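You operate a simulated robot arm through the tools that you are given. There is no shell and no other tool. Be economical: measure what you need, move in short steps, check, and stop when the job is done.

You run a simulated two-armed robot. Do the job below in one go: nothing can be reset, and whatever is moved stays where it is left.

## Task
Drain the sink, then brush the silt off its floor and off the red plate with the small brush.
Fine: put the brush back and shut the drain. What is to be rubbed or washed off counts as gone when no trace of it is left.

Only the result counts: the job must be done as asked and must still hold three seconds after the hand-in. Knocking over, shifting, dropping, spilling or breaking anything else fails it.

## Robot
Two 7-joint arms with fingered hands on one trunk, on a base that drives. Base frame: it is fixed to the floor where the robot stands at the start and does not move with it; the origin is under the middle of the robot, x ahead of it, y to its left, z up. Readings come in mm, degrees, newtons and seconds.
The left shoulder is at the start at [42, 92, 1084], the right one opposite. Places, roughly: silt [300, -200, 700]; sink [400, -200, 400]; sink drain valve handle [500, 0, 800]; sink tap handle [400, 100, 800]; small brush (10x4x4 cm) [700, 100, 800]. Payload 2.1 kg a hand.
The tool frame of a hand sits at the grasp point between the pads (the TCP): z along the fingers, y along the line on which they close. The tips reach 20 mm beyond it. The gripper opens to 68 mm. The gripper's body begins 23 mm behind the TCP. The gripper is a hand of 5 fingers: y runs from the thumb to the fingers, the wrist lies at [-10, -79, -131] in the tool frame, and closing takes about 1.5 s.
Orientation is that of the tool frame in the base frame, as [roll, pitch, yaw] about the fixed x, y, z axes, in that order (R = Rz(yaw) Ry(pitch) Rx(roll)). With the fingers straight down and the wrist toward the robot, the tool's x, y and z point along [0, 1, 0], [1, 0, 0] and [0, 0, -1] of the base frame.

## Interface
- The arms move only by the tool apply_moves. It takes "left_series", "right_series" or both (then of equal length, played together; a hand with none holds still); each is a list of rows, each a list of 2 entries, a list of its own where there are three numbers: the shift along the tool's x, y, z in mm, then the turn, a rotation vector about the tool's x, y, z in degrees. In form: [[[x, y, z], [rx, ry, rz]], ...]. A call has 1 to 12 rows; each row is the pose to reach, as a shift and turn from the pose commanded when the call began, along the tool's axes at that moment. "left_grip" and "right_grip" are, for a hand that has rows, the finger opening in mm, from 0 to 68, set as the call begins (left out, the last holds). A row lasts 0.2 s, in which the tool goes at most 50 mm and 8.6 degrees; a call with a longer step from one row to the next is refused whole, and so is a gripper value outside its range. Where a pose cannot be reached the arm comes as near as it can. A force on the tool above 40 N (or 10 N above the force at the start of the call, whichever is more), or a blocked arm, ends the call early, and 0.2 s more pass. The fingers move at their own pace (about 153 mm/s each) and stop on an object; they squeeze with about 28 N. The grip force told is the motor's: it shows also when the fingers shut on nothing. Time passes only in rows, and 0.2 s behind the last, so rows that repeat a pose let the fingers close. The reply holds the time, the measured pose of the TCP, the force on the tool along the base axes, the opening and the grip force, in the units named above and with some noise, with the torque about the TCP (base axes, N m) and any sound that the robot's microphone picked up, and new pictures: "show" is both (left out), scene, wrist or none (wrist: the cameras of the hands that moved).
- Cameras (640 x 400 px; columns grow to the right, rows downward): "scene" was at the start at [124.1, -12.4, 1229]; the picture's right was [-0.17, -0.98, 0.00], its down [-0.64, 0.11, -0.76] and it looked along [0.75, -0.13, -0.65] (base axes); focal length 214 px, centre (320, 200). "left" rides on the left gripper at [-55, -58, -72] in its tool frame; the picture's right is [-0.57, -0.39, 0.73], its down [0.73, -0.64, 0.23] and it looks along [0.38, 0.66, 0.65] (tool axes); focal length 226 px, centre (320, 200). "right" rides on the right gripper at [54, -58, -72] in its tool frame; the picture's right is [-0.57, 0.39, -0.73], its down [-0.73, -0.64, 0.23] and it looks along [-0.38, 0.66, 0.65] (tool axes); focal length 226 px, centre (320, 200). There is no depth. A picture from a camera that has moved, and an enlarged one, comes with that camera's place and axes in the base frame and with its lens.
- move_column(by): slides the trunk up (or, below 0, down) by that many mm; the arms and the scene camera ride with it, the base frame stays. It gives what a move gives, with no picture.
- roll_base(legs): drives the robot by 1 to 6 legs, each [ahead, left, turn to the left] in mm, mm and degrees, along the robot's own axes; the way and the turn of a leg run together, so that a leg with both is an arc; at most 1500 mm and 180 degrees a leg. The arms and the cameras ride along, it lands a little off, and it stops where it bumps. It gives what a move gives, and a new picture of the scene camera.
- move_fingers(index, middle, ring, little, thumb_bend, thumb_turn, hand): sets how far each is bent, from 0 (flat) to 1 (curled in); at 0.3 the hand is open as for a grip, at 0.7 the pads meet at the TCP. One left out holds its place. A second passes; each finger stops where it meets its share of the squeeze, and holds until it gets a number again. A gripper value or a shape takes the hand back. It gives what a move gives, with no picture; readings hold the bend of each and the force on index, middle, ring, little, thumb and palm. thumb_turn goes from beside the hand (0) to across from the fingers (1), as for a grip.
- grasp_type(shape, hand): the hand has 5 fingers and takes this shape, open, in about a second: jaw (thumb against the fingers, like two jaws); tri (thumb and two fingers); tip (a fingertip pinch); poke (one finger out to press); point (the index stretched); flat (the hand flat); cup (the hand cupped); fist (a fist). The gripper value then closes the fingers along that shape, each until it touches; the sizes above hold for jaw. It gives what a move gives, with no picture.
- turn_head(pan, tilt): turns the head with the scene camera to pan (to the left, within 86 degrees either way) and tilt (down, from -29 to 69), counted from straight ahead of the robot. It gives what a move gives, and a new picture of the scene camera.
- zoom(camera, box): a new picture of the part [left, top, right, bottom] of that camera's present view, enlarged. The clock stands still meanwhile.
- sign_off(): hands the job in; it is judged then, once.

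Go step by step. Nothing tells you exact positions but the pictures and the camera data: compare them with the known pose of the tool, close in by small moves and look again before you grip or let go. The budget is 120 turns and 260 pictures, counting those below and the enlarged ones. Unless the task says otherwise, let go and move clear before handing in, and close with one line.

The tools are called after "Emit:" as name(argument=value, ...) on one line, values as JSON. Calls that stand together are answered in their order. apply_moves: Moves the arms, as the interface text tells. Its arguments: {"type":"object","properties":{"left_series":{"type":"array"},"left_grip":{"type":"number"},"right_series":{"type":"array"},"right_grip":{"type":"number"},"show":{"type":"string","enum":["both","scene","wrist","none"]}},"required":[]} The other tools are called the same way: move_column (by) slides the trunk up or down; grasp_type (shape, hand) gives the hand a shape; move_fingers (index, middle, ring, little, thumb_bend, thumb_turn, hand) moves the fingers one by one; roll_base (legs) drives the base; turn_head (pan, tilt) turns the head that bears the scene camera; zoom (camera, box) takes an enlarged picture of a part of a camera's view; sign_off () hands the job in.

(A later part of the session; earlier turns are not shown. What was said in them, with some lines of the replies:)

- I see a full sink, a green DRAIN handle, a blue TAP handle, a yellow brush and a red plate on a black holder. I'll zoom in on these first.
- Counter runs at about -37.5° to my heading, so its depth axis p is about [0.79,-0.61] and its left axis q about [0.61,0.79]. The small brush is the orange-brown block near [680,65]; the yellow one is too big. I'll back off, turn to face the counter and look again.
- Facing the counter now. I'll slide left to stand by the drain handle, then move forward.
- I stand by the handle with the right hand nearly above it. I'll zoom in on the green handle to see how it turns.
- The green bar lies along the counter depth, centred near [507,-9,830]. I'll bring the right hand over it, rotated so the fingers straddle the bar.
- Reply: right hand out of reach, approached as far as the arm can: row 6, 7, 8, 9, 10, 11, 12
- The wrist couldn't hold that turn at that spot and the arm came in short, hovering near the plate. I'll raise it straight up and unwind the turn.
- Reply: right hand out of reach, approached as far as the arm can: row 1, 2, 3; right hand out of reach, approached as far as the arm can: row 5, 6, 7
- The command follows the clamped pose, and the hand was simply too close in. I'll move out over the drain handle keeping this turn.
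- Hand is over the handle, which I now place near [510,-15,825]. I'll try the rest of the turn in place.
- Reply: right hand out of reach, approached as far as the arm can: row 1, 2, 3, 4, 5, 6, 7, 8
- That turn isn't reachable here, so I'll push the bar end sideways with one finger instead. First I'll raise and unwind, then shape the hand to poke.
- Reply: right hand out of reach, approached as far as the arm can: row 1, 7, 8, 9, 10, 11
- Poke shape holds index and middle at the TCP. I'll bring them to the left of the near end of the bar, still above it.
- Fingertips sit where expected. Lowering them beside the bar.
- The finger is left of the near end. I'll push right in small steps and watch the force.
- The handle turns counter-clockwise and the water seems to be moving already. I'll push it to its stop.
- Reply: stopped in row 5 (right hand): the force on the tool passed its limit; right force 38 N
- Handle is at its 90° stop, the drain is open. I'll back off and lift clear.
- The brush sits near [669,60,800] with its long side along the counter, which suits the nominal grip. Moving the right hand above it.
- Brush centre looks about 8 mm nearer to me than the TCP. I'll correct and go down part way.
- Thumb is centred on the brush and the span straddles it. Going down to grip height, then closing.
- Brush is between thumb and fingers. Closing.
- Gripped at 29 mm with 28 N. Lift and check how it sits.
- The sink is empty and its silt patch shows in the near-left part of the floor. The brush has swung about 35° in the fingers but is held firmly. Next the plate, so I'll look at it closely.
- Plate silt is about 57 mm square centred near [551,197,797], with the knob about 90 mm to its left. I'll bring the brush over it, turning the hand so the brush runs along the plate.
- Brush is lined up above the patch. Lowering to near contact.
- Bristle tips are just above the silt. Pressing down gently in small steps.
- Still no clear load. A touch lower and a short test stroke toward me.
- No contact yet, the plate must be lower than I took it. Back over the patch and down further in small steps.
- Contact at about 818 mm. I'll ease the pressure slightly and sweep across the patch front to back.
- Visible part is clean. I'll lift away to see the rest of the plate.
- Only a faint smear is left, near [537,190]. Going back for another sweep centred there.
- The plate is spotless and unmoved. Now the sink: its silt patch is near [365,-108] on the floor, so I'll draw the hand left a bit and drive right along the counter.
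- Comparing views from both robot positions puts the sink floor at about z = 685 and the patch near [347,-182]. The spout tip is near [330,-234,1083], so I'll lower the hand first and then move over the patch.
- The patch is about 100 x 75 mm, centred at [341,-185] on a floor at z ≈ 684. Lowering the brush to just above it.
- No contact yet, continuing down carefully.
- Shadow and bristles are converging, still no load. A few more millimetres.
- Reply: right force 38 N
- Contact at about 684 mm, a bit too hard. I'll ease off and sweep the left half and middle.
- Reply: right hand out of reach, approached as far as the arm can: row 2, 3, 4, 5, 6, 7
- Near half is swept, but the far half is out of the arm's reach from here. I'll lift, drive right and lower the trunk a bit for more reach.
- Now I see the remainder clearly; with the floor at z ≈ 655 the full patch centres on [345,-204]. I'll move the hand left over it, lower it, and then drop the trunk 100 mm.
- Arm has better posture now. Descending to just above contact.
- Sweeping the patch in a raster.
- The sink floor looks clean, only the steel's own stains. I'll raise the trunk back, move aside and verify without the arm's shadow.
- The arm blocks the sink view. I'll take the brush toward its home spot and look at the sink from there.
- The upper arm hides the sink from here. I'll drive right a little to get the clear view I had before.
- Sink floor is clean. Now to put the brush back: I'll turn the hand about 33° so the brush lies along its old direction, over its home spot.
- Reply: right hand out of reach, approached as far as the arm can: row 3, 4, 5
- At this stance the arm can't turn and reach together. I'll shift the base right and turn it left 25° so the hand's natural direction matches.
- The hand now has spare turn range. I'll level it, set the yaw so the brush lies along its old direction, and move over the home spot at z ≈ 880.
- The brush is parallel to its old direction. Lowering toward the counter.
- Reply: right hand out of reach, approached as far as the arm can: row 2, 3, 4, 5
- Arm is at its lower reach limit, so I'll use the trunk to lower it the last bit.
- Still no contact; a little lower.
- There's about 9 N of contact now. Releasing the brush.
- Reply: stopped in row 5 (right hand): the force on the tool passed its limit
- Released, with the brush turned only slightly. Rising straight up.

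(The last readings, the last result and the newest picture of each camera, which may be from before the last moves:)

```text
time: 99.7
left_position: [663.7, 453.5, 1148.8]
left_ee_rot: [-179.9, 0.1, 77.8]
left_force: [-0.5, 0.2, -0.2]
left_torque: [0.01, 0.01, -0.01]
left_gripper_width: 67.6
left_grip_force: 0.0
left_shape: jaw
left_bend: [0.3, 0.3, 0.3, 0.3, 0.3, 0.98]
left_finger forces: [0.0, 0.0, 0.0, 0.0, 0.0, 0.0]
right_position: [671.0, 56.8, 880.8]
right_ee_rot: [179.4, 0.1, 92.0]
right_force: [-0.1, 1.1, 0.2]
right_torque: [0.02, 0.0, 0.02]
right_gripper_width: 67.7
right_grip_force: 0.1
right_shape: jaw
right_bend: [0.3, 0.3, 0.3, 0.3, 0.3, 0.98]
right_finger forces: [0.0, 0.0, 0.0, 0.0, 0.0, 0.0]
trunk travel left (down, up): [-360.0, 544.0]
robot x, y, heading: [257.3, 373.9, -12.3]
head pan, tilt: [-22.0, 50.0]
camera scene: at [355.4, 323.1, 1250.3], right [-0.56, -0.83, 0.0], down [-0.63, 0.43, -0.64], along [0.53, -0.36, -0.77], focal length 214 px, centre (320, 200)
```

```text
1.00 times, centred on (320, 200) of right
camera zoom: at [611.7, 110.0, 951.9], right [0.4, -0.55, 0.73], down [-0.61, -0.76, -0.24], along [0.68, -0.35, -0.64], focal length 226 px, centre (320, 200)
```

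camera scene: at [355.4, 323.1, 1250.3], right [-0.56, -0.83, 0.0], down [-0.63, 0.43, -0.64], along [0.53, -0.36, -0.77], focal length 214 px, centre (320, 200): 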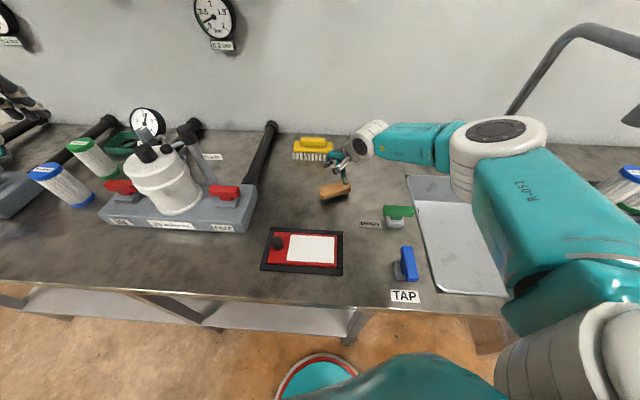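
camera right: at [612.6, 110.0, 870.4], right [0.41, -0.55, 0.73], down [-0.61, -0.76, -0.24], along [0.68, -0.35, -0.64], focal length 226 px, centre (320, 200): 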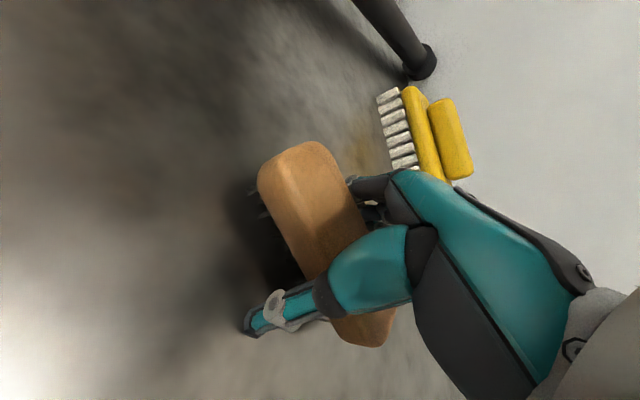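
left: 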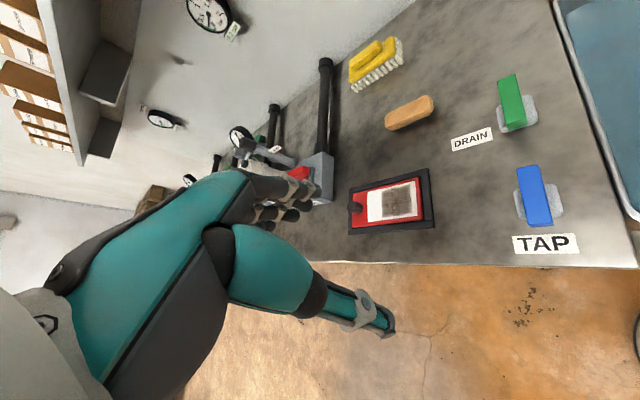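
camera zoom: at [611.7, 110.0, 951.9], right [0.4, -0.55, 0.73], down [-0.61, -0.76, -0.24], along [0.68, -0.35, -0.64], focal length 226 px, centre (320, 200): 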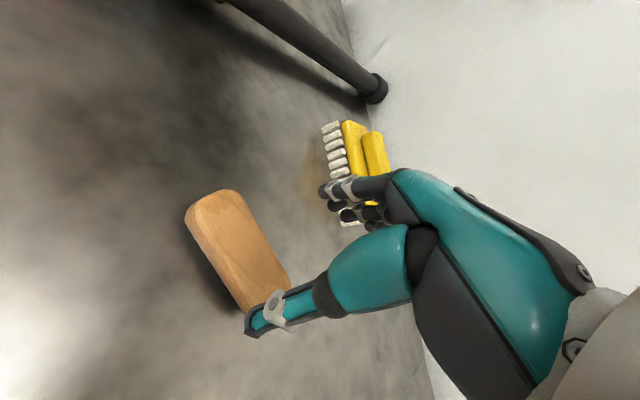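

Emit:
zoom(camera="scene", box=[290, 160, 390, 225])

```text
6.15 times, centred on (340, 192) of scene
camera zoom: at [355.4, 323.1, 1250.3], right [-0.56, -0.83, 0.0], down [-0.63, 0.43, -0.64], along [0.53, -0.36, -0.77], focal length 1320 px, centre (197, 246)
```

zoom: 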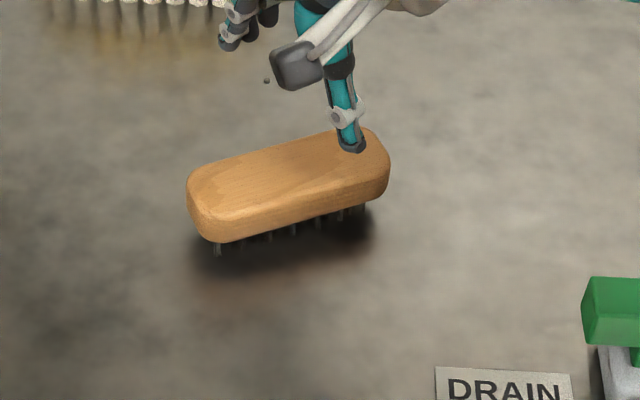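

The brush stands upright at its home, centred near [662,64]. Now I'll back the hand off, square up to the counter again and shape it to poke, to shut the drain.

Emit:
apply_moves(right_series=[[[0, 0, -40], [0, 0, 0]], [[0, 0, -75], [0, 0, 0]], [[0, -45, -80], [0, 0, 0]], [[0, -90, -80], [0, 0, 0]], [[0, -135, -80], [0, 0, 0]]], show="none")

Emit:
grasp_type(shape="poke", hand="right")

Emit:
roll_base(legs=[[0, 0, -25]])

```text
time: 100.9
left_position: [661.5, 453.8, 1149.2]
left_ee_rot: [-179.9, 0.1, 77.9]
left_force: [0.0, 0.2, -0.4]
left_torque: [-0.01, 0.02, -0.01]
left_gripper_width: 67.7
left_grip_force: 0.1
left_shape: jaw
left_bend: [0.3, 0.3, 0.3, 0.3, 0.3, 0.98]
left_finger forces: [0.1, 0.0, 0.0, 0.1, 0.0, 0.0]
right_position: [534.7, 51.7, 959.2]
right_ee_rot: [179.4, 0.1, 92.1]
right_force: [-0.1, -0.7, 0.9]
right_torque: [-0.01, -0.02, 0.01]
right_gripper_width: 67.8
right_grip_force: 0.1
right_shape: jaw
right_bend: [0.3, 0.3, 0.3, 0.3, 0.3, 0.98]
right_finger forces: [0.0, 0.1, 0.0, 0.1, 0.0, 0.0]
trunk travel left (down, up): [-360.0, 544.0]
robot x, y, heading: [260.6, 366.8, -12.4]
head pan, tilt: [-22.0, 50.0]
```

```text
time: 101.8
left_position: [662.3, 452.0, 1149.3]
left_ee_rot: [-179.9, 0.2, 77.8]
left_force: [-0.1, -0.3, -0.5]
left_torque: [0.0, -0.01, -0.02]
left_gripper_width: 67.6
left_grip_force: 0.1
left_shape: jaw
left_bend: [0.3, 0.3, 0.3, 0.3, 0.3, 0.98]
left_finger forces: [0.1, 0.1, 0.0, 0.0, 0.1, 0.0]
right_position: [534.9, 51.3, 959.4]
right_ee_rot: [179.3, 0.1, 92.2]
right_force: [-0.3, -0.5, -0.6]
right_torque: [0.0, 0.0, -0.03]
right_gripper_width: 0.2
right_grip_force: 0.0
right_shape: poke
right_bend: [0.7, 0.7, 0.99, 0.99, 1.0, 1.0]
right_finger forces: [0.0, 0.0, 0.0, 0.0, 0.0, 0.0]
trunk travel left (down, up): [-360.0, 544.0]
robot x, y, heading: [258.0, 371.5, -12.2]
head pan, tilt: [-22.0, 50.0]
```

```text
time: 103.5
left_position: [659.1, 272.7, 1149.5]
left_ee_rot: [-179.9, 0.1, 52.8]
left_force: [0.7, -0.3, 0.0]
left_torque: [0.03, -0.01, 0.01]
left_gripper_width: 67.9
left_grip_force: 0.2
left_shape: jaw
left_bend: [0.3, 0.3, 0.3, 0.3, 0.3, 0.98]
left_finger forces: [0.1, 0.0, 0.0, 0.0, 0.0, 0.0]
right_position: [373.7, -37.4, 958.7]
right_ee_rot: [179.4, 0.0, 67.0]
right_force: [-0.2, 0.0, -0.3]
right_torque: [-0.03, 0.0, -0.02]
right_gripper_width: 0.1
right_grip_force: 0.0
right_shape: poke
right_bend: [0.7, 0.7, 0.99, 0.99, 1.0, 1.0]
right_finger forces: [0.0, 0.0, 0.0, 0.0, 0.1, 0.1]
trunk travel left (down, up): [-360.0, 544.0]
robot x, y, heading: [254.2, 372.4, -37.2]
head pan, tilt: [-22.0, 50.0]
camera scene: at [324.5, 286.3, 1250.3], right [-0.86, -0.51, 0.0], down [-0.39, 0.66, -0.64], along [0.33, -0.55, -0.77], focal length 214 px, centre (320, 200)
```

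scene: 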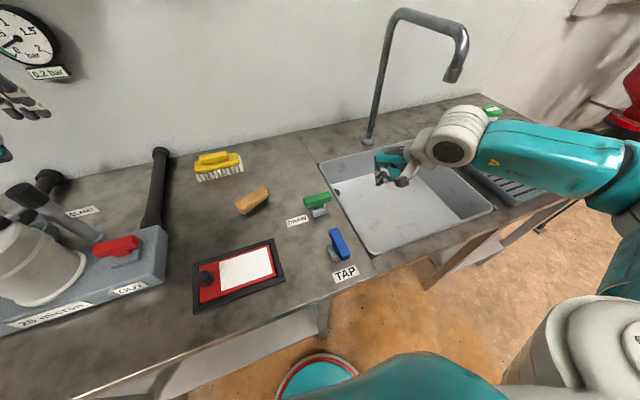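

The drain bar lies sideways; to shut it its left end must go away from me. I'll bring the finger to the near side of the left end.

Emit:
apply_moves(right_series=[[[30, 10, 0], [0.2, 0, 4]], [[60, 25, 0], [0.4, 0, 8]], [[90, 50, 5], [0.6, 0, 12]], [[116, 80, 20], [0.6, 0, 14]], [[116, 80, 58], [0.6, 0, 14]]])

Emit:
zoom(camera="scene", box=[240, 140, 400, 260])

```text
time: 104.7
left_position: [659.7, 272.9, 1151.2]
left_ee_rot: [-179.8, 0.1, 52.8]
left_force: [-0.8, -0.3, -0.7]
left_torque: [0.0, 0.0, -0.03]
left_gripper_width: 67.8
left_grip_force: 0.1
left_shape: jaw
left_bend: [0.3, 0.3, 0.3, 0.3, 0.3, 0.98]
left_finger forces: [0.0, 0.0, 0.0, 0.1, 0.0, 0.0]
right_position: [490.8, 39.0, 901.9]
right_ee_rot: [179.9, 0.0, 52.9]
right_force: [-0.1, 0.0, -0.5]
right_torque: [0.0, 0.02, 0.01]
right_gripper_width: 0.0
right_grip_force: 0.1
right_shape: poke
right_bend: [0.7, 0.7, 0.99, 0.99, 1.0, 1.0]
right_finger forces: [0.0, 0.0, 0.0, 0.0, 0.0, 0.1]
trunk travel left (down, up): [-360.0, 544.0]
robot x, y, heading: [255.9, 372.9, -37.2]
head pan, tilt: [-22.0, 50.0]
camera scene: at [324.8, 286.4, 1250.3], right [-0.86, -0.51, 0.0], down [-0.39, 0.66, -0.64], along [0.33, -0.55, -0.77], focal length 214 px, centre (320, 200)
camera right: at [479.8, 117.9, 973.6], right [-0.03, -0.68, 0.73], down [-0.95, -0.2, -0.23], along [0.3, -0.7, -0.65], focal length 226 px, centre (320, 200)
```

scene: 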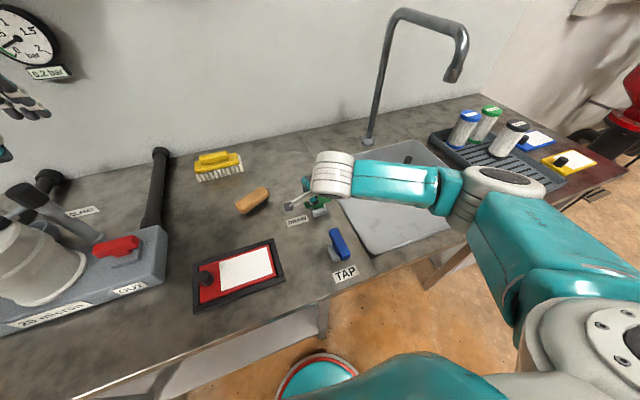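
right: 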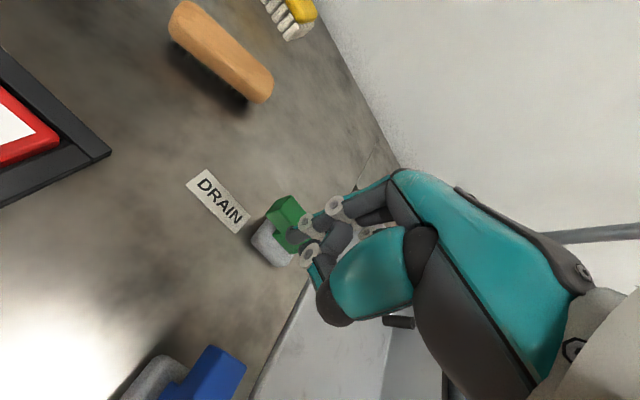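

```text
3.33 times, centred on (320, 200) of scene
camera zoom: at [324.8, 286.4, 1250.3], right [-0.86, -0.51, 0.0], down [-0.39, 0.66, -0.64], along [0.33, -0.55, -0.77], focal length 715 px, centre (320, 200)
```

zoom: 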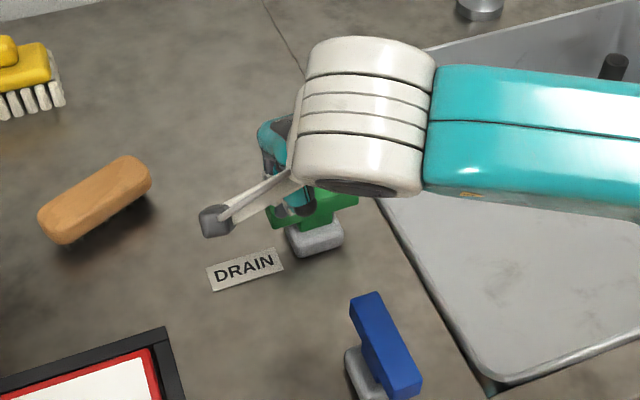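

Lowering the finger and pushing the left end away in small steps.

Emit:
apply_moves(right_series=[[[0, 0, 30], [0, 0, 0]], [[0, 0, 57], [0, 0, 0]], [[0, 10, 57], [0, 0, 0]], [[0, 18, 57], [0, 0, 0]], [[0, 26, 57], [0, 0, 0]], [[0, 33, 57], [0, 0, 0]], [[0, 40, 57], [0, 0, 0]], [[-1, 47, 57], [0, 0, 0]], [[-3, 53, 57], [0, 0, 0]]])

Emit:
zoom(camera="scene", box=[240, 140, 400, 260])

```text
time: 106.7
left_position: [659.4, 273.4, 1149.3]
left_ee_rot: [-179.8, 0.0, 52.8]
left_force: [0.7, 0.0, -0.3]
left_torque: [0.03, 0.0, 0.0]
left_gripper_width: 67.7
left_grip_force: 0.1
left_shape: jaw
left_bend: [0.3, 0.3, 0.3, 0.3, 0.3, 0.98]
left_finger forces: [0.0, 0.0, 0.1, 0.1, 0.0, 0.0]
right_position: [534.8, 3.4, 845.1]
right_ee_rot: [179.8, 0.0, 53.0]
right_force: [-0.1, 2.4, 1.9]
right_torque: [0.01, 0.0, -0.01]
right_gripper_width: 0.0
right_grip_force: 0.0
right_shape: poke
right_bend: [0.7, 0.7, 0.99, 0.99, 1.0, 1.0]
right_finger forces: [0.1, 2.7, 0.1, 0.1, 0.0, 0.0]
trunk travel left (down, up): [-360.0, 544.0]
robot x, y, heading: [257.1, 373.2, -37.4]
head pan, tilt: [-22.0, 50.0]
camera scene: at [324.5, 286.7, 1250.3], right [-0.86, -0.51, 0.0], down [-0.39, 0.66, -0.64], along [0.33, -0.55, -0.77], focal length 214 px, centre (320, 200)
camera right: at [521.9, 82.9, 915.9], right [-0.03, -0.68, 0.73], down [-0.95, -0.2, -0.23], along [0.3, -0.7, -0.65], focal length 226 px, centre (320, 200)
```

scene: 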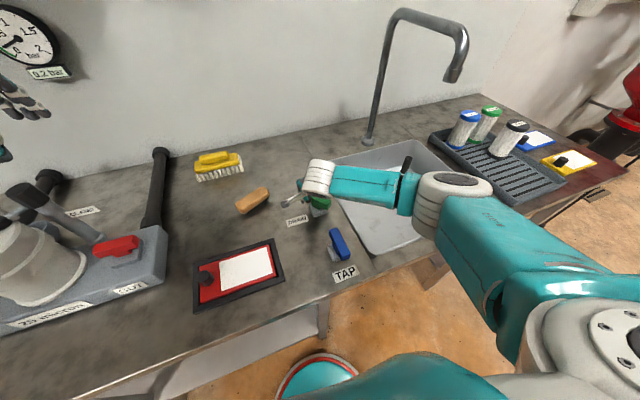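
right: 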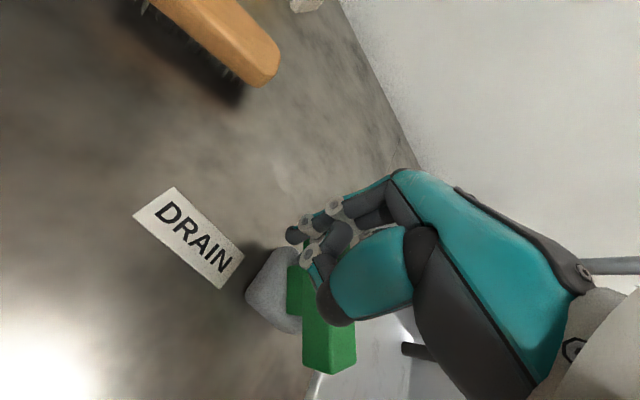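

```text
3.33 times, centred on (320, 200) of scene
camera zoom: at [324.5, 286.7, 1250.3], right [-0.86, -0.51, 0.0], down [-0.39, 0.66, -0.64], along [0.33, -0.55, -0.77], focal length 715 px, centre (320, 200)
```

zoom: 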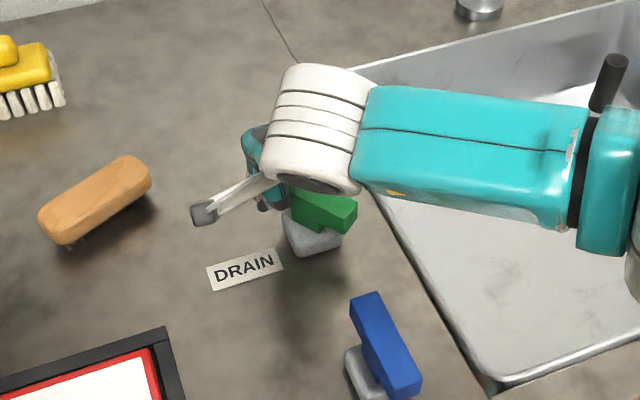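

Half way. Continuing round and then pushing right to the stop.

Emit:
apply_moves(right_series=[[[-3, 6, 0], [0, 0, 0]], [[-6, 11, 0], [0, 0, 0]], [[-11, 14, 0], [0, 0, 0]], [[-16, 14, 0], [0, 0, 0]], [[-21, 14, 0], [0, 0, 0]], [[-26, 14, 0], [0, 0, 0]], [[-31, 14, 0], [0, 0, 0]]])

Emit:
zoom(camera="scene", box=[240, 140, 400, 260])

```text
time: 108.0
left_position: [661.1, 275.5, 1148.1]
left_ee_rot: [-179.9, 0.2, 53.0]
left_force: [-0.4, 0.2, 0.2]
left_torque: [0.0, 0.05, -0.01]
left_gripper_width: 67.7
left_grip_force: 0.0
left_shape: jaw
left_bend: [0.3, 0.3, 0.3, 0.3, 0.3, 0.98]
left_finger forces: [0.0, 0.0, 0.0, 0.0, 0.1, 0.0]
right_position: [535.4, -15.1, 846.2]
right_ee_rot: [179.9, -0.8, 53.8]
right_force: [6.0, 12.8, 0.7]
right_torque: [0.2, -0.1, -0.02]
right_gripper_width: 0.0
right_grip_force: 0.1
right_shape: poke
right_bend: [0.7, 0.7, 0.99, 0.99, 1.0, 1.0]
right_finger forces: [0.0, 14.4, 0.0, 0.1, 0.1, 0.0]
trunk travel left (down, up): [-360.0, 544.0]
robot x, y, heading: [258.0, 371.9, -37.2]
head pan, tilt: [-22.0, 50.0]
stopped in row 6 (right hand): the force on the tool passed its limit (the readings are from after the stop); the commanded pose is now the measured one
camera scene: at [325.9, 288.3, 1250.4], right [-0.86, -0.51, 0.0], down [-0.39, 0.66, -0.64], along [0.33, -0.55, -0.77], focal length 214 px, centre (320, 200)
camera right: at [521.6, 63.2, 918.2], right [-0.03, -0.69, 0.72], down [-0.95, -0.21, -0.24], along [0.32, -0.69, -0.65], focal length 226 px, centre (320, 200)
```

scene: 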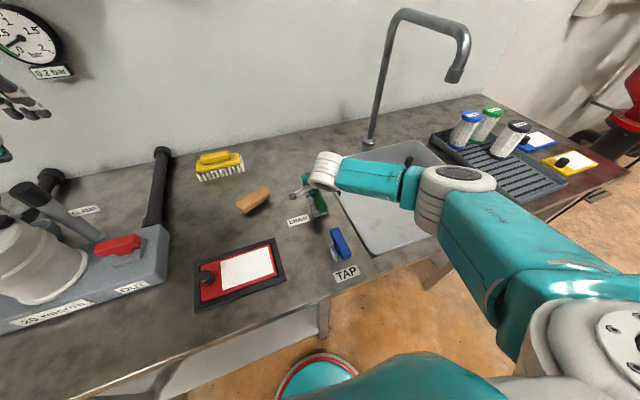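
right: 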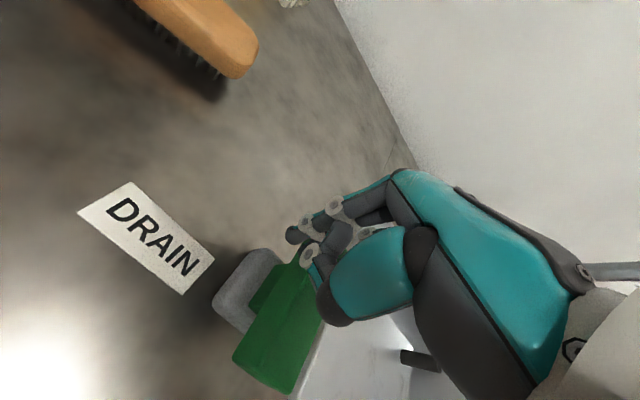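

```text
3.33 times, centred on (320, 200) of scene
camera zoom: at [325.9, 288.3, 1250.4], right [-0.86, -0.51, 0.0], down [-0.39, 0.66, -0.64], along [0.33, -0.55, -0.77], focal length 715 px, centre (320, 200)
```

zoom: 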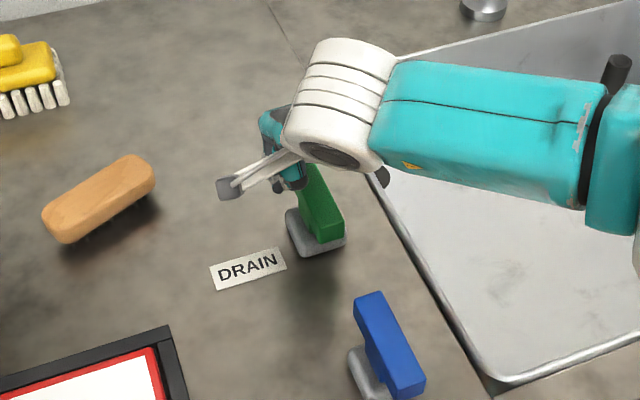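

The drain is back at its closed stop, parallel to the tap bar. I'll back off, then nudge the brush's left end so it lies as it did before.

Emit:
apply_moves(right_series=[[[12, 0, 0], [0, 0, 0]], [[25, 0, 0], [0, 0, 0]], [[28, 0, -40], [0, 0, 0]], [[28, -10, -85], [0, 0, 0]], [[28, -20, -110], [0, 0, 0]]], show="none")

Emit:
roll_base(legs=[[0, 190, 0]])

Emit:
zoom(camera="scene", box=[280, 130, 420, 230])

```text
time: 109.2
left_position: [660.0, 273.7, 1150.0]
left_ee_rot: [-179.9, 0.1, 52.8]
left_force: [0.5, -0.7, -0.1]
left_torque: [0.02, 0.02, 0.01]
left_gripper_width: 67.7
left_grip_force: 0.0
left_shape: jaw
left_bend: [0.3, 0.3, 0.3, 0.3, 0.3, 0.98]
left_finger forces: [0.2, 0.1, 0.1, 0.0, 0.0, 0.0]
right_position: [532.7, 18.9, 956.0]
right_ee_rot: [-180.0, -0.5, 53.6]
right_force: [-0.3, 0.2, -0.3]
right_torque: [0.0, -0.02, 0.0]
right_gripper_width: 0.1
right_grip_force: 0.0
right_shape: poke
right_bend: [0.7, 0.7, 0.99, 0.99, 1.0, 1.0]
right_finger forces: [0.0, 0.1, 0.0, 0.0, 0.0, 0.0]
trunk travel left (down, up): [-360.0, 544.0]
robot x, y, heading: [254.0, 370.6, -37.0]
head pan, tilt: [-22.0, 50.0]
```

```text
time: 110.8
left_position: [773.7, 427.2, 1148.4]
left_ee_rot: [-179.9, 0.1, 53.2]
left_force: [0.0, 0.2, 0.0]
left_torque: [0.0, 0.0, 0.01]
left_gripper_width: 67.6
left_grip_force: 0.0
left_shape: jaw
left_bend: [0.3, 0.3, 0.3, 0.3, 0.3, 0.98]
left_finger forces: [0.0, 0.1, 0.0, 0.0, 0.0, 0.0]
right_position: [649.0, 169.6, 956.4]
right_ee_rot: [-180.0, -0.7, 53.8]
right_force: [-0.1, -0.4, 0.4]
right_torque: [0.0, 0.0, 0.01]
right_gripper_width: 0.2
right_grip_force: 0.1
right_shape: poke
right_bend: [0.7, 0.7, 0.99, 0.99, 1.0, 1.0]
right_finger forces: [0.1, 0.1, 0.1, 0.0, 0.0, 0.0]
trunk travel left (down, up): [-360.0, 544.0]
robot x, y, heading: [369.9, 522.8, -36.8]
head pan, tilt: [-22.0, 50.0]
camera scene: at [439.3, 437.8, 1250.3], right [-0.86, -0.52, 0.0], down [-0.4, 0.66, -0.64], along [0.33, -0.55, -0.77], focal length 214 px, centre (320, 200)
```

scene: 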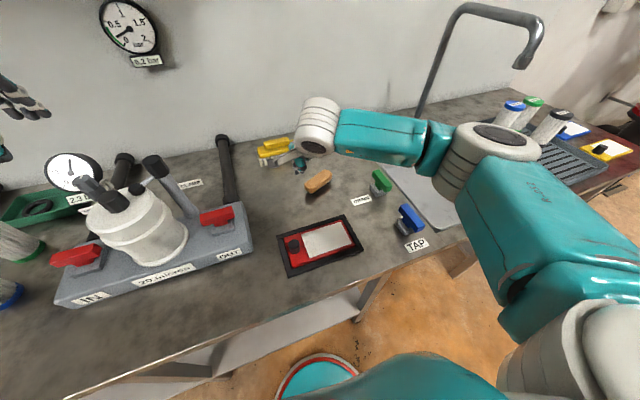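

```text
4.00 times, centred on (350, 180) of scene
camera zoom: at [439.3, 437.8, 1250.3], right [-0.86, -0.52, 0.0], down [-0.4, 0.66, -0.64], along [0.33, -0.55, -0.77], focal length 858 px, centre (200, 280)
```

zoom: 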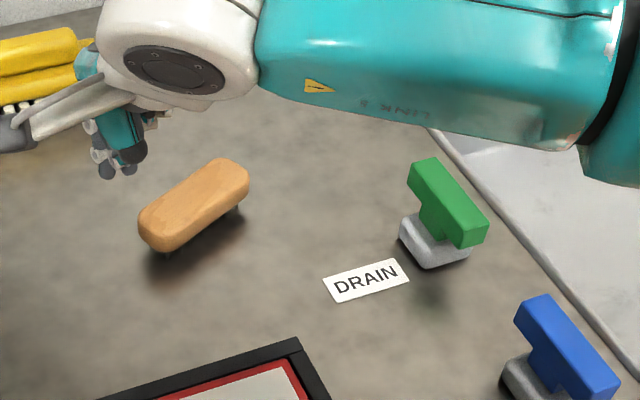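

The drain is shut. The brush is about 15–20° off its old line, so I'll bring the finger to the near side of its left end for a gentle nudge.

Emit:
apply_moves(right_series=[[[-20, -10, 20], [0, 0, 0]], [[-40, -10, 50], [0, 0, 0]], [[-52, 0, 90], [0, 0.6, 0.8]], [[-52, 4, 120], [0, 0.6, 0.8]]])

Emit:
zoom(camera="scene", box=[280, 140, 400, 230])

```text
time: 111.8
left_position: [773.4, 426.1, 1148.7]
left_ee_rot: [-179.9, 0.1, 53.1]
left_force: [-0.1, -0.8, 0.4]
left_torque: [-0.03, -0.01, 0.02]
left_gripper_width: 67.7
left_grip_force: 0.0
left_shape: jaw
left_bend: [0.3, 0.3, 0.3, 0.3, 0.3, 0.98]
left_finger forces: [0.0, 0.0, 0.0, 0.1, 0.0, 0.0]
right_position: [621.6, 125.0, 832.7]
right_ee_rot: [-180.0, -1.2, 53.1]
right_force: [-0.8, -1.3, 0.1]
right_torque: [-0.01, -0.01, -0.01]
right_gripper_width: 0.4
right_grip_force: 0.1
right_shape: poke
right_bend: [0.7, 0.7, 0.99, 0.99, 1.0, 1.0]
right_finger forces: [0.0, 0.0, 0.0, 0.1, 0.1, 0.0]
trunk travel left (down, up): [-360.0, 544.0]
robot x, y, heading: [372.7, 521.5, -37.2]
head pan, tilt: [-22.0, 50.0]
camera scene: at [439.2, 437.7, 1250.3], right [-0.86, -0.52, 0.0], down [-0.4, 0.66, -0.64], along [0.33, -0.55, -0.77], focal length 214 px, centre (320, 200)
camera right: at [609.2, 203.1, 905.5], right [-0.04, -0.7, 0.72], down [-0.95, -0.2, -0.24], along [0.31, -0.69, -0.65], focal length 226 px, centre (320, 200)
```

scene: 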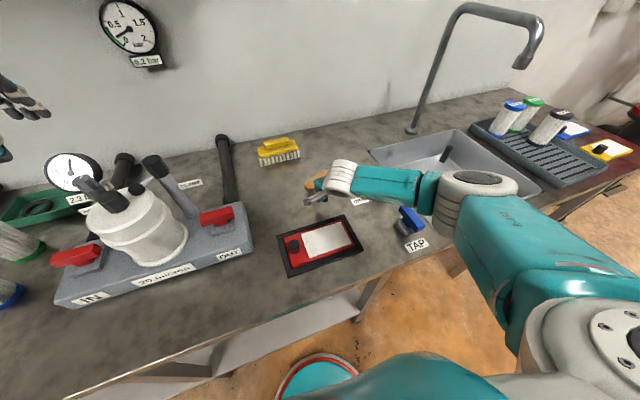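
right: 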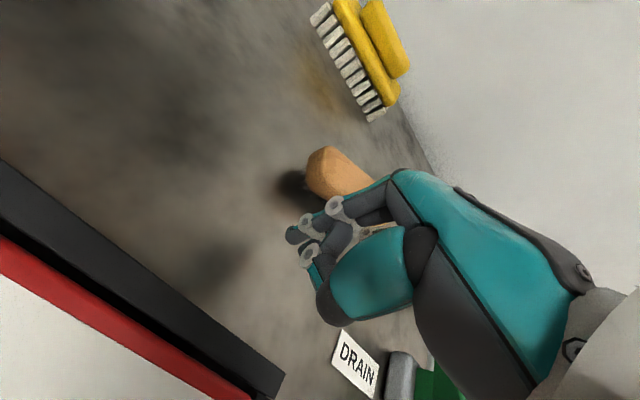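

```text
4.44 times, centred on (340, 185) of scene
camera zoom: at [439.2, 437.7, 1250.3], right [-0.86, -0.52, 0.0], down [-0.4, 0.66, -0.64], along [0.33, -0.55, -0.77], focal length 953 px, centre (231, 267)
```

zoom: 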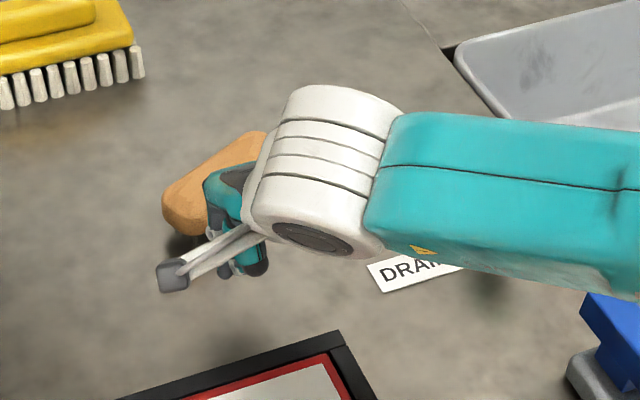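

Emit:
apply_moves(right_series=[[[0, 0, 10], [0, 0, 0]], [[0, 10, 10], [0, 0, 0]], [[0, 18, 10], [0, 0, 0]], [[0, 24, 10], [0, 0, 0]], [[0, 29, 10], [0, 0, 0]]], show="wrist")

Emit:
zoom(camera="scene", box=[280, 140, 400, 230])

```text
time: 113.0
left_position: [774.3, 425.7, 1150.4]
left_ee_rot: [-179.8, 0.1, 53.1]
left_force: [0.6, -0.3, 0.4]
left_torque: [-0.03, -0.03, -0.03]
left_gripper_width: 67.9
left_grip_force: 0.0
left_shape: jaw
left_bend: [0.3, 0.3, 0.3, 0.3, 0.3, 0.98]
left_finger forces: [0.1, 0.0, 0.0, 0.0, 0.1, 0.0]
right_position: [645.9, 108.6, 824.6]
right_ee_rot: [-180.0, -1.1, 53.0]
right_force: [0.1, -0.1, 1.5]
right_torque: [0.0, 0.0, 0.0]
right_gripper_width: 0.0
right_grip_force: 0.1
right_shape: poke
right_bend: [0.7, 0.7, 0.99, 0.99, 1.0, 1.0]
right_finger forces: [0.1, 0.0, 0.0, 0.0, 0.0, 0.1]
trunk travel left (down, up): [-360.0, 544.0]
robot x, y, heading: [372.2, 522.5, -37.0]
head pan, tilt: [-22.0, 50.0]
camera right: at [632.7, 186.6, 897.0], right [-0.04, -0.7, 0.72], down [-0.95, -0.2, -0.25], along [0.31, -0.69, -0.65], focal length 226 px, centre (320, 200)
```

right: 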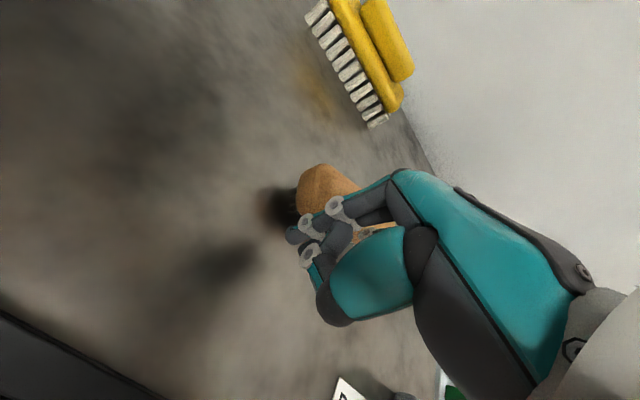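

```text
4.44 times, centred on (340, 185) of scene
camera zoom: at [439.2, 437.7, 1250.3], right [-0.86, -0.52, 0.0], down [-0.4, 0.66, -0.64], along [0.33, -0.55, -0.77], focal length 953 px, centre (231, 267)
```

zoom: 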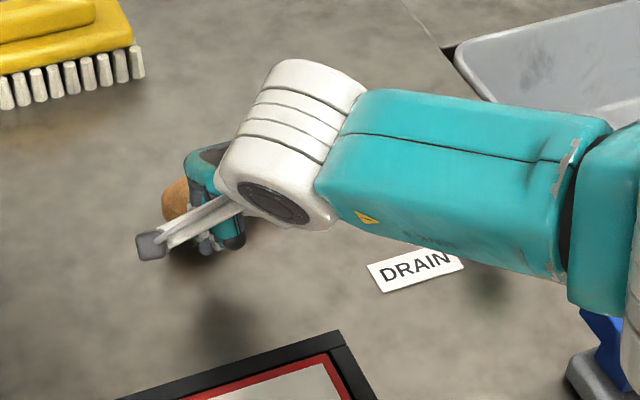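

Emit:
apply_moves(right_series=[[[0, 3, 0], [0, 0, 0]], [[0, 6, 0], [0, 0, 0]], [[0, 9, 0], [0, 0, 0]], [[0, 12, 0], [0, 0, 0]]], show="wrist")

Emit:
zoom(camera="scene", box=[280, 140, 400, 230])

```text
time: 114.0
left_position: [772.9, 425.8, 1150.0]
left_ee_rot: [-179.8, 0.1, 53.0]
left_force: [0.2, 0.3, 0.4]
left_torque: [0.0, -0.03, 0.01]
left_gripper_width: 68.0
left_grip_force: 0.1
left_shape: jaw
left_bend: [0.3, 0.3, 0.3, 0.3, 0.3, 0.98]
left_finger forces: [0.0, 0.0, 0.1, 0.1, 0.0, 0.0]
right_position: [655.0, 100.4, 825.7]
right_ee_rot: [180.0, -1.2, 53.0]
right_force: [0.2, 0.4, 0.3]
right_torque: [-0.01, 0.04, -0.03]
right_gripper_width: 0.0
right_grip_force: 0.0
right_shape: poke
right_bend: [0.7, 0.7, 0.99, 0.99, 1.0, 1.0]
right_finger forces: [0.1, 0.1, 0.1, 0.1, 0.0, 0.0]
trunk travel left (down, up): [-360.0, 544.0]
robot x, y, heading: [370.1, 522.6, -37.2]
head pan, tilt: [-22.0, 50.0]
camera right: at [642.2, 178.8, 898.1], right [-0.04, -0.7, 0.72], down [-0.95, -0.2, -0.25], along [0.31, -0.69, -0.65], focal length 226 px, centre (320, 200)
```

right: 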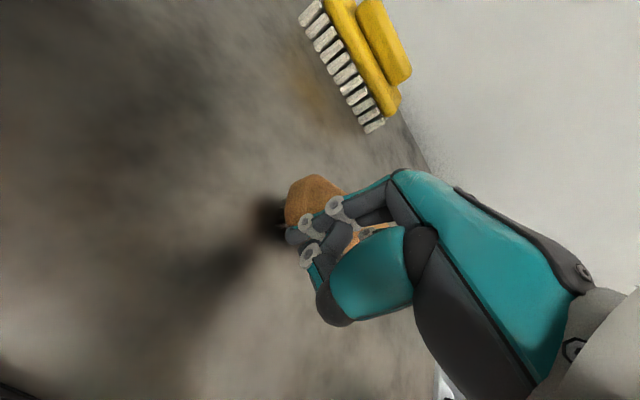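

```text
4.44 times, centred on (340, 185) of scene
camera zoom: at [439.2, 437.7, 1250.3], right [-0.86, -0.52, 0.0], down [-0.4, 0.66, -0.64], along [0.33, -0.55, -0.77], focal length 953 px, centre (231, 267)
```

zoom: 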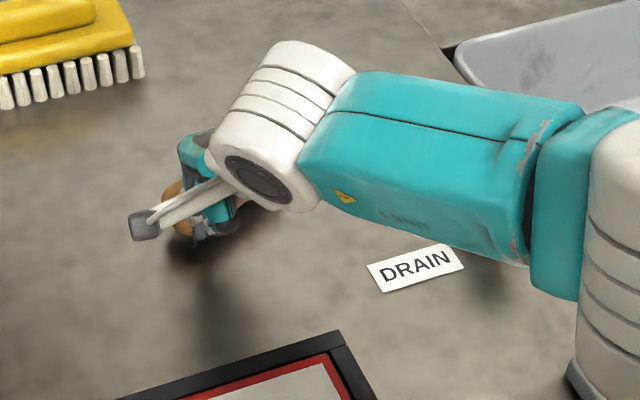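

Emit:
apply_moves(right_series=[[[0, 3, 0], [0, 0, 0]], [[0, 6, 0], [0, 0, 0]], [[0, 8, 0], [0, 0, 0]], [[0, 0, 0], [0, 0, 0]], [[0, -20, 0], [0, 0, 0]], [[0, -35, -40], [0, 0, 0]], [[0, -60, -85], [0, 0, 0]], [[0, -80, -120], [0, 0, 0]]], show="wrist")

Emit:
zoom(camera="scene", box=[280, 130, 420, 230])

```text
refused: row 7 steps farther than a row can; nothing moved
```

```text
4.00 times, centred on (350, 180) of scene
camera zoom: at [439.2, 437.7, 1250.3], right [-0.86, -0.52, 0.0], down [-0.4, 0.66, -0.64], along [0.33, -0.55, -0.77], focal length 858 px, centre (200, 280)
```

zoom: 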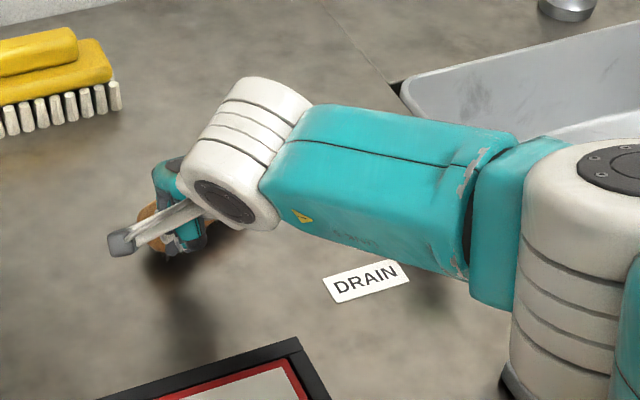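

Emit:
apply_moves(right_series=[[[0, 3, 0], [0, 0, 0]], [[0, 6, 0], [0, 0, 0]], [[0, 8, 0], [0, 0, 0]], [[0, 0, 0], [0, 0, 0]], [[0, -20, 0], [0, 0, 0]], [[0, -35, -30], [0, 0, 0]], [[0, -50, -65], [0, 0, 0]], [[0, -70, -100], [0, 0, 0]]], show="wrist")

Emit:
zoom(camera="scene", box=[280, 130, 420, 230])

```text
time: 115.8
left_position: [774.4, 426.1, 1149.8]
left_ee_rot: [-179.8, 0.2, 53.0]
left_force: [1.2, -0.2, -0.2]
left_torque: [0.0, 0.0, -0.01]
left_gripper_width: 67.5
left_grip_force: 0.0
left_shape: jaw
left_bend: [0.3, 0.3, 0.3, 0.3, 0.3, 0.98]
left_finger forces: [0.0, 0.0, 0.0, 0.0, 0.0, 0.1]
right_position: [595.2, 140.6, 925.2]
right_ee_rot: [179.9, -1.2, 53.1]
right_force: [-0.6, 0.1, 0.8]
right_torque: [-0.01, 0.02, 0.01]
right_gripper_width: 0.0
right_grip_force: 0.0
right_shape: poke
right_bend: [0.7, 0.7, 0.99, 0.99, 1.0, 1.0]
right_finger forces: [0.0, 0.0, 0.0, 0.0, 0.1, 0.0]
trunk travel left (down, up): [-360.0, 544.0]
robot x, y, heading: [372.4, 517.8, -37.1]
head pan, tilt: [-22.0, 50.0]
camera right: at [582.9, 219.0, 998.0], right [-0.04, -0.7, 0.72], down [-0.95, -0.2, -0.25], along [0.31, -0.69, -0.65], focal length 226 px, centre (320, 200)
```

right: 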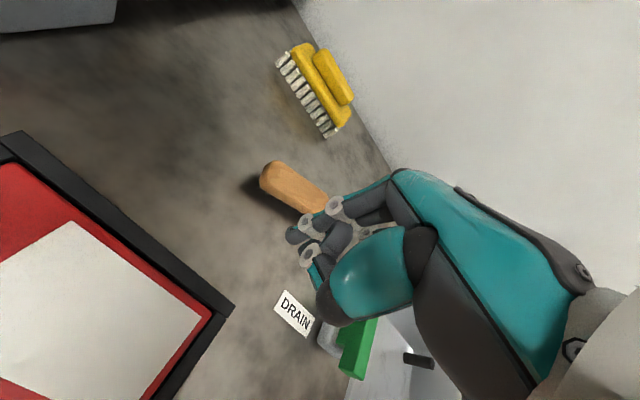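

```text
4.00 times, centred on (350, 180) of scene
camera zoom: at [439.1, 437.7, 1250.3], right [-0.86, -0.52, 0.0], down [-0.4, 0.66, -0.64], along [0.33, -0.55, -0.77], focal length 858 px, centre (200, 280)
```

zoom: 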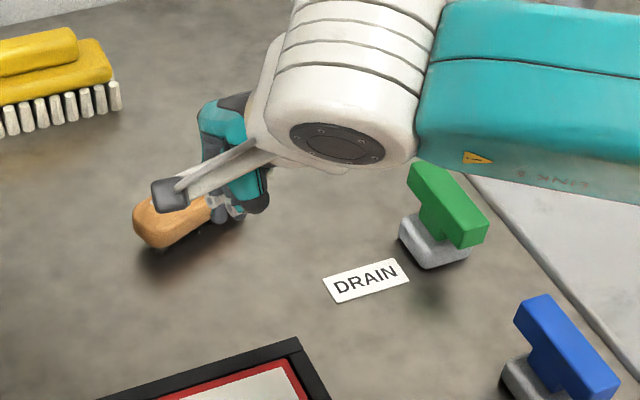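

The nudge turned the brush somewhat. Moving the hand aside for a clear look.

Emit:
apply_moves(right_series=[[[0, -30, -30], [0, 0, 0]], [[-20, -60, -60], [0, 0, 0]], [[-50, -90, -80], [0, 0, 0]], [[-85, -110, -90], [0, 0, 0]]], show="scene")

Emit:
zoom(camera="scene", box=[260, 130, 400, 230])

```text
time: 116.8
left_position: [773.8, 426.1, 1148.8]
left_ee_rot: [-179.9, 0.1, 53.2]
left_force: [0.8, 0.3, 0.0]
left_torque: [0.02, 0.01, 0.0]
left_gripper_width: 67.7
left_grip_force: 0.0
left_shape: jaw
left_bend: [0.3, 0.3, 0.3, 0.3, 0.3, 0.98]
left_finger forces: [0.1, 0.0, 0.0, 0.0, 0.1, 0.0]
right_position: [458.6, 137.7, 1011.5]
right_ee_rot: [180.0, -1.2, 53.2]
right_force: [0.5, -0.4, 0.1]
right_torque: [0.0, -0.01, -0.02]
right_gripper_width: 0.0
right_grip_force: 0.1
right_shape: poke
right_bend: [0.7, 0.7, 0.99, 0.99, 1.0, 1.0]
right_finger forces: [0.0, 0.1, 0.0, 0.1, 0.0, 0.0]
trunk travel left (down, up): [-360.0, 544.0]
robot x, y, heading: [370.8, 524.0, -37.3]
head pan, tilt: [-22.0, 50.0]
camera scene: at [439.0, 437.8, 1250.3], right [-0.86, -0.52, 0.0], down [-0.4, 0.66, -0.64], along [0.33, -0.55, -0.77], focal length 214 px, centre (320, 200)
```

scene: 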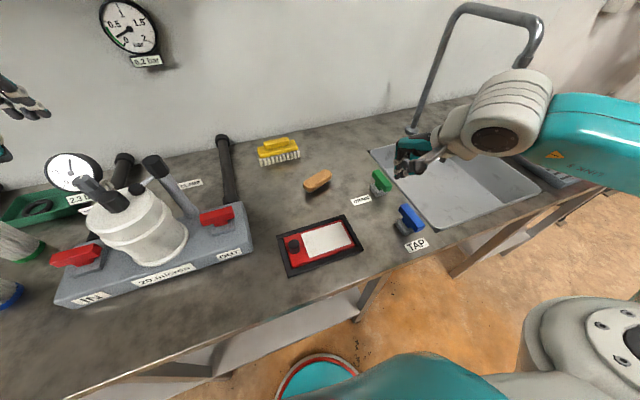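

```text
4.00 times, centred on (330, 180) of scene
camera zoom: at [439.0, 437.8, 1250.3], right [-0.86, -0.52, 0.0], down [-0.4, 0.66, -0.64], along [0.33, -0.55, -0.77], focal length 858 px, centre (280, 280)
```

zoom: 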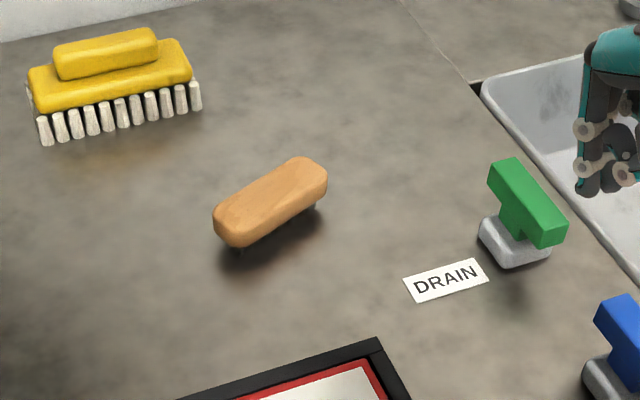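

Everything is in its final state: the sink is drained and clean, the plate is clean, the brush is back upright at its place, the drain is shut and both hands are clear. Handing in.

Emit:
sign_off()

```text
The job is handed in.
```

I drained the sink, brushed the silt off its floor and the red plate, put the small brush back upright within about 10 mm and 10° of where it was, and shut the drain.
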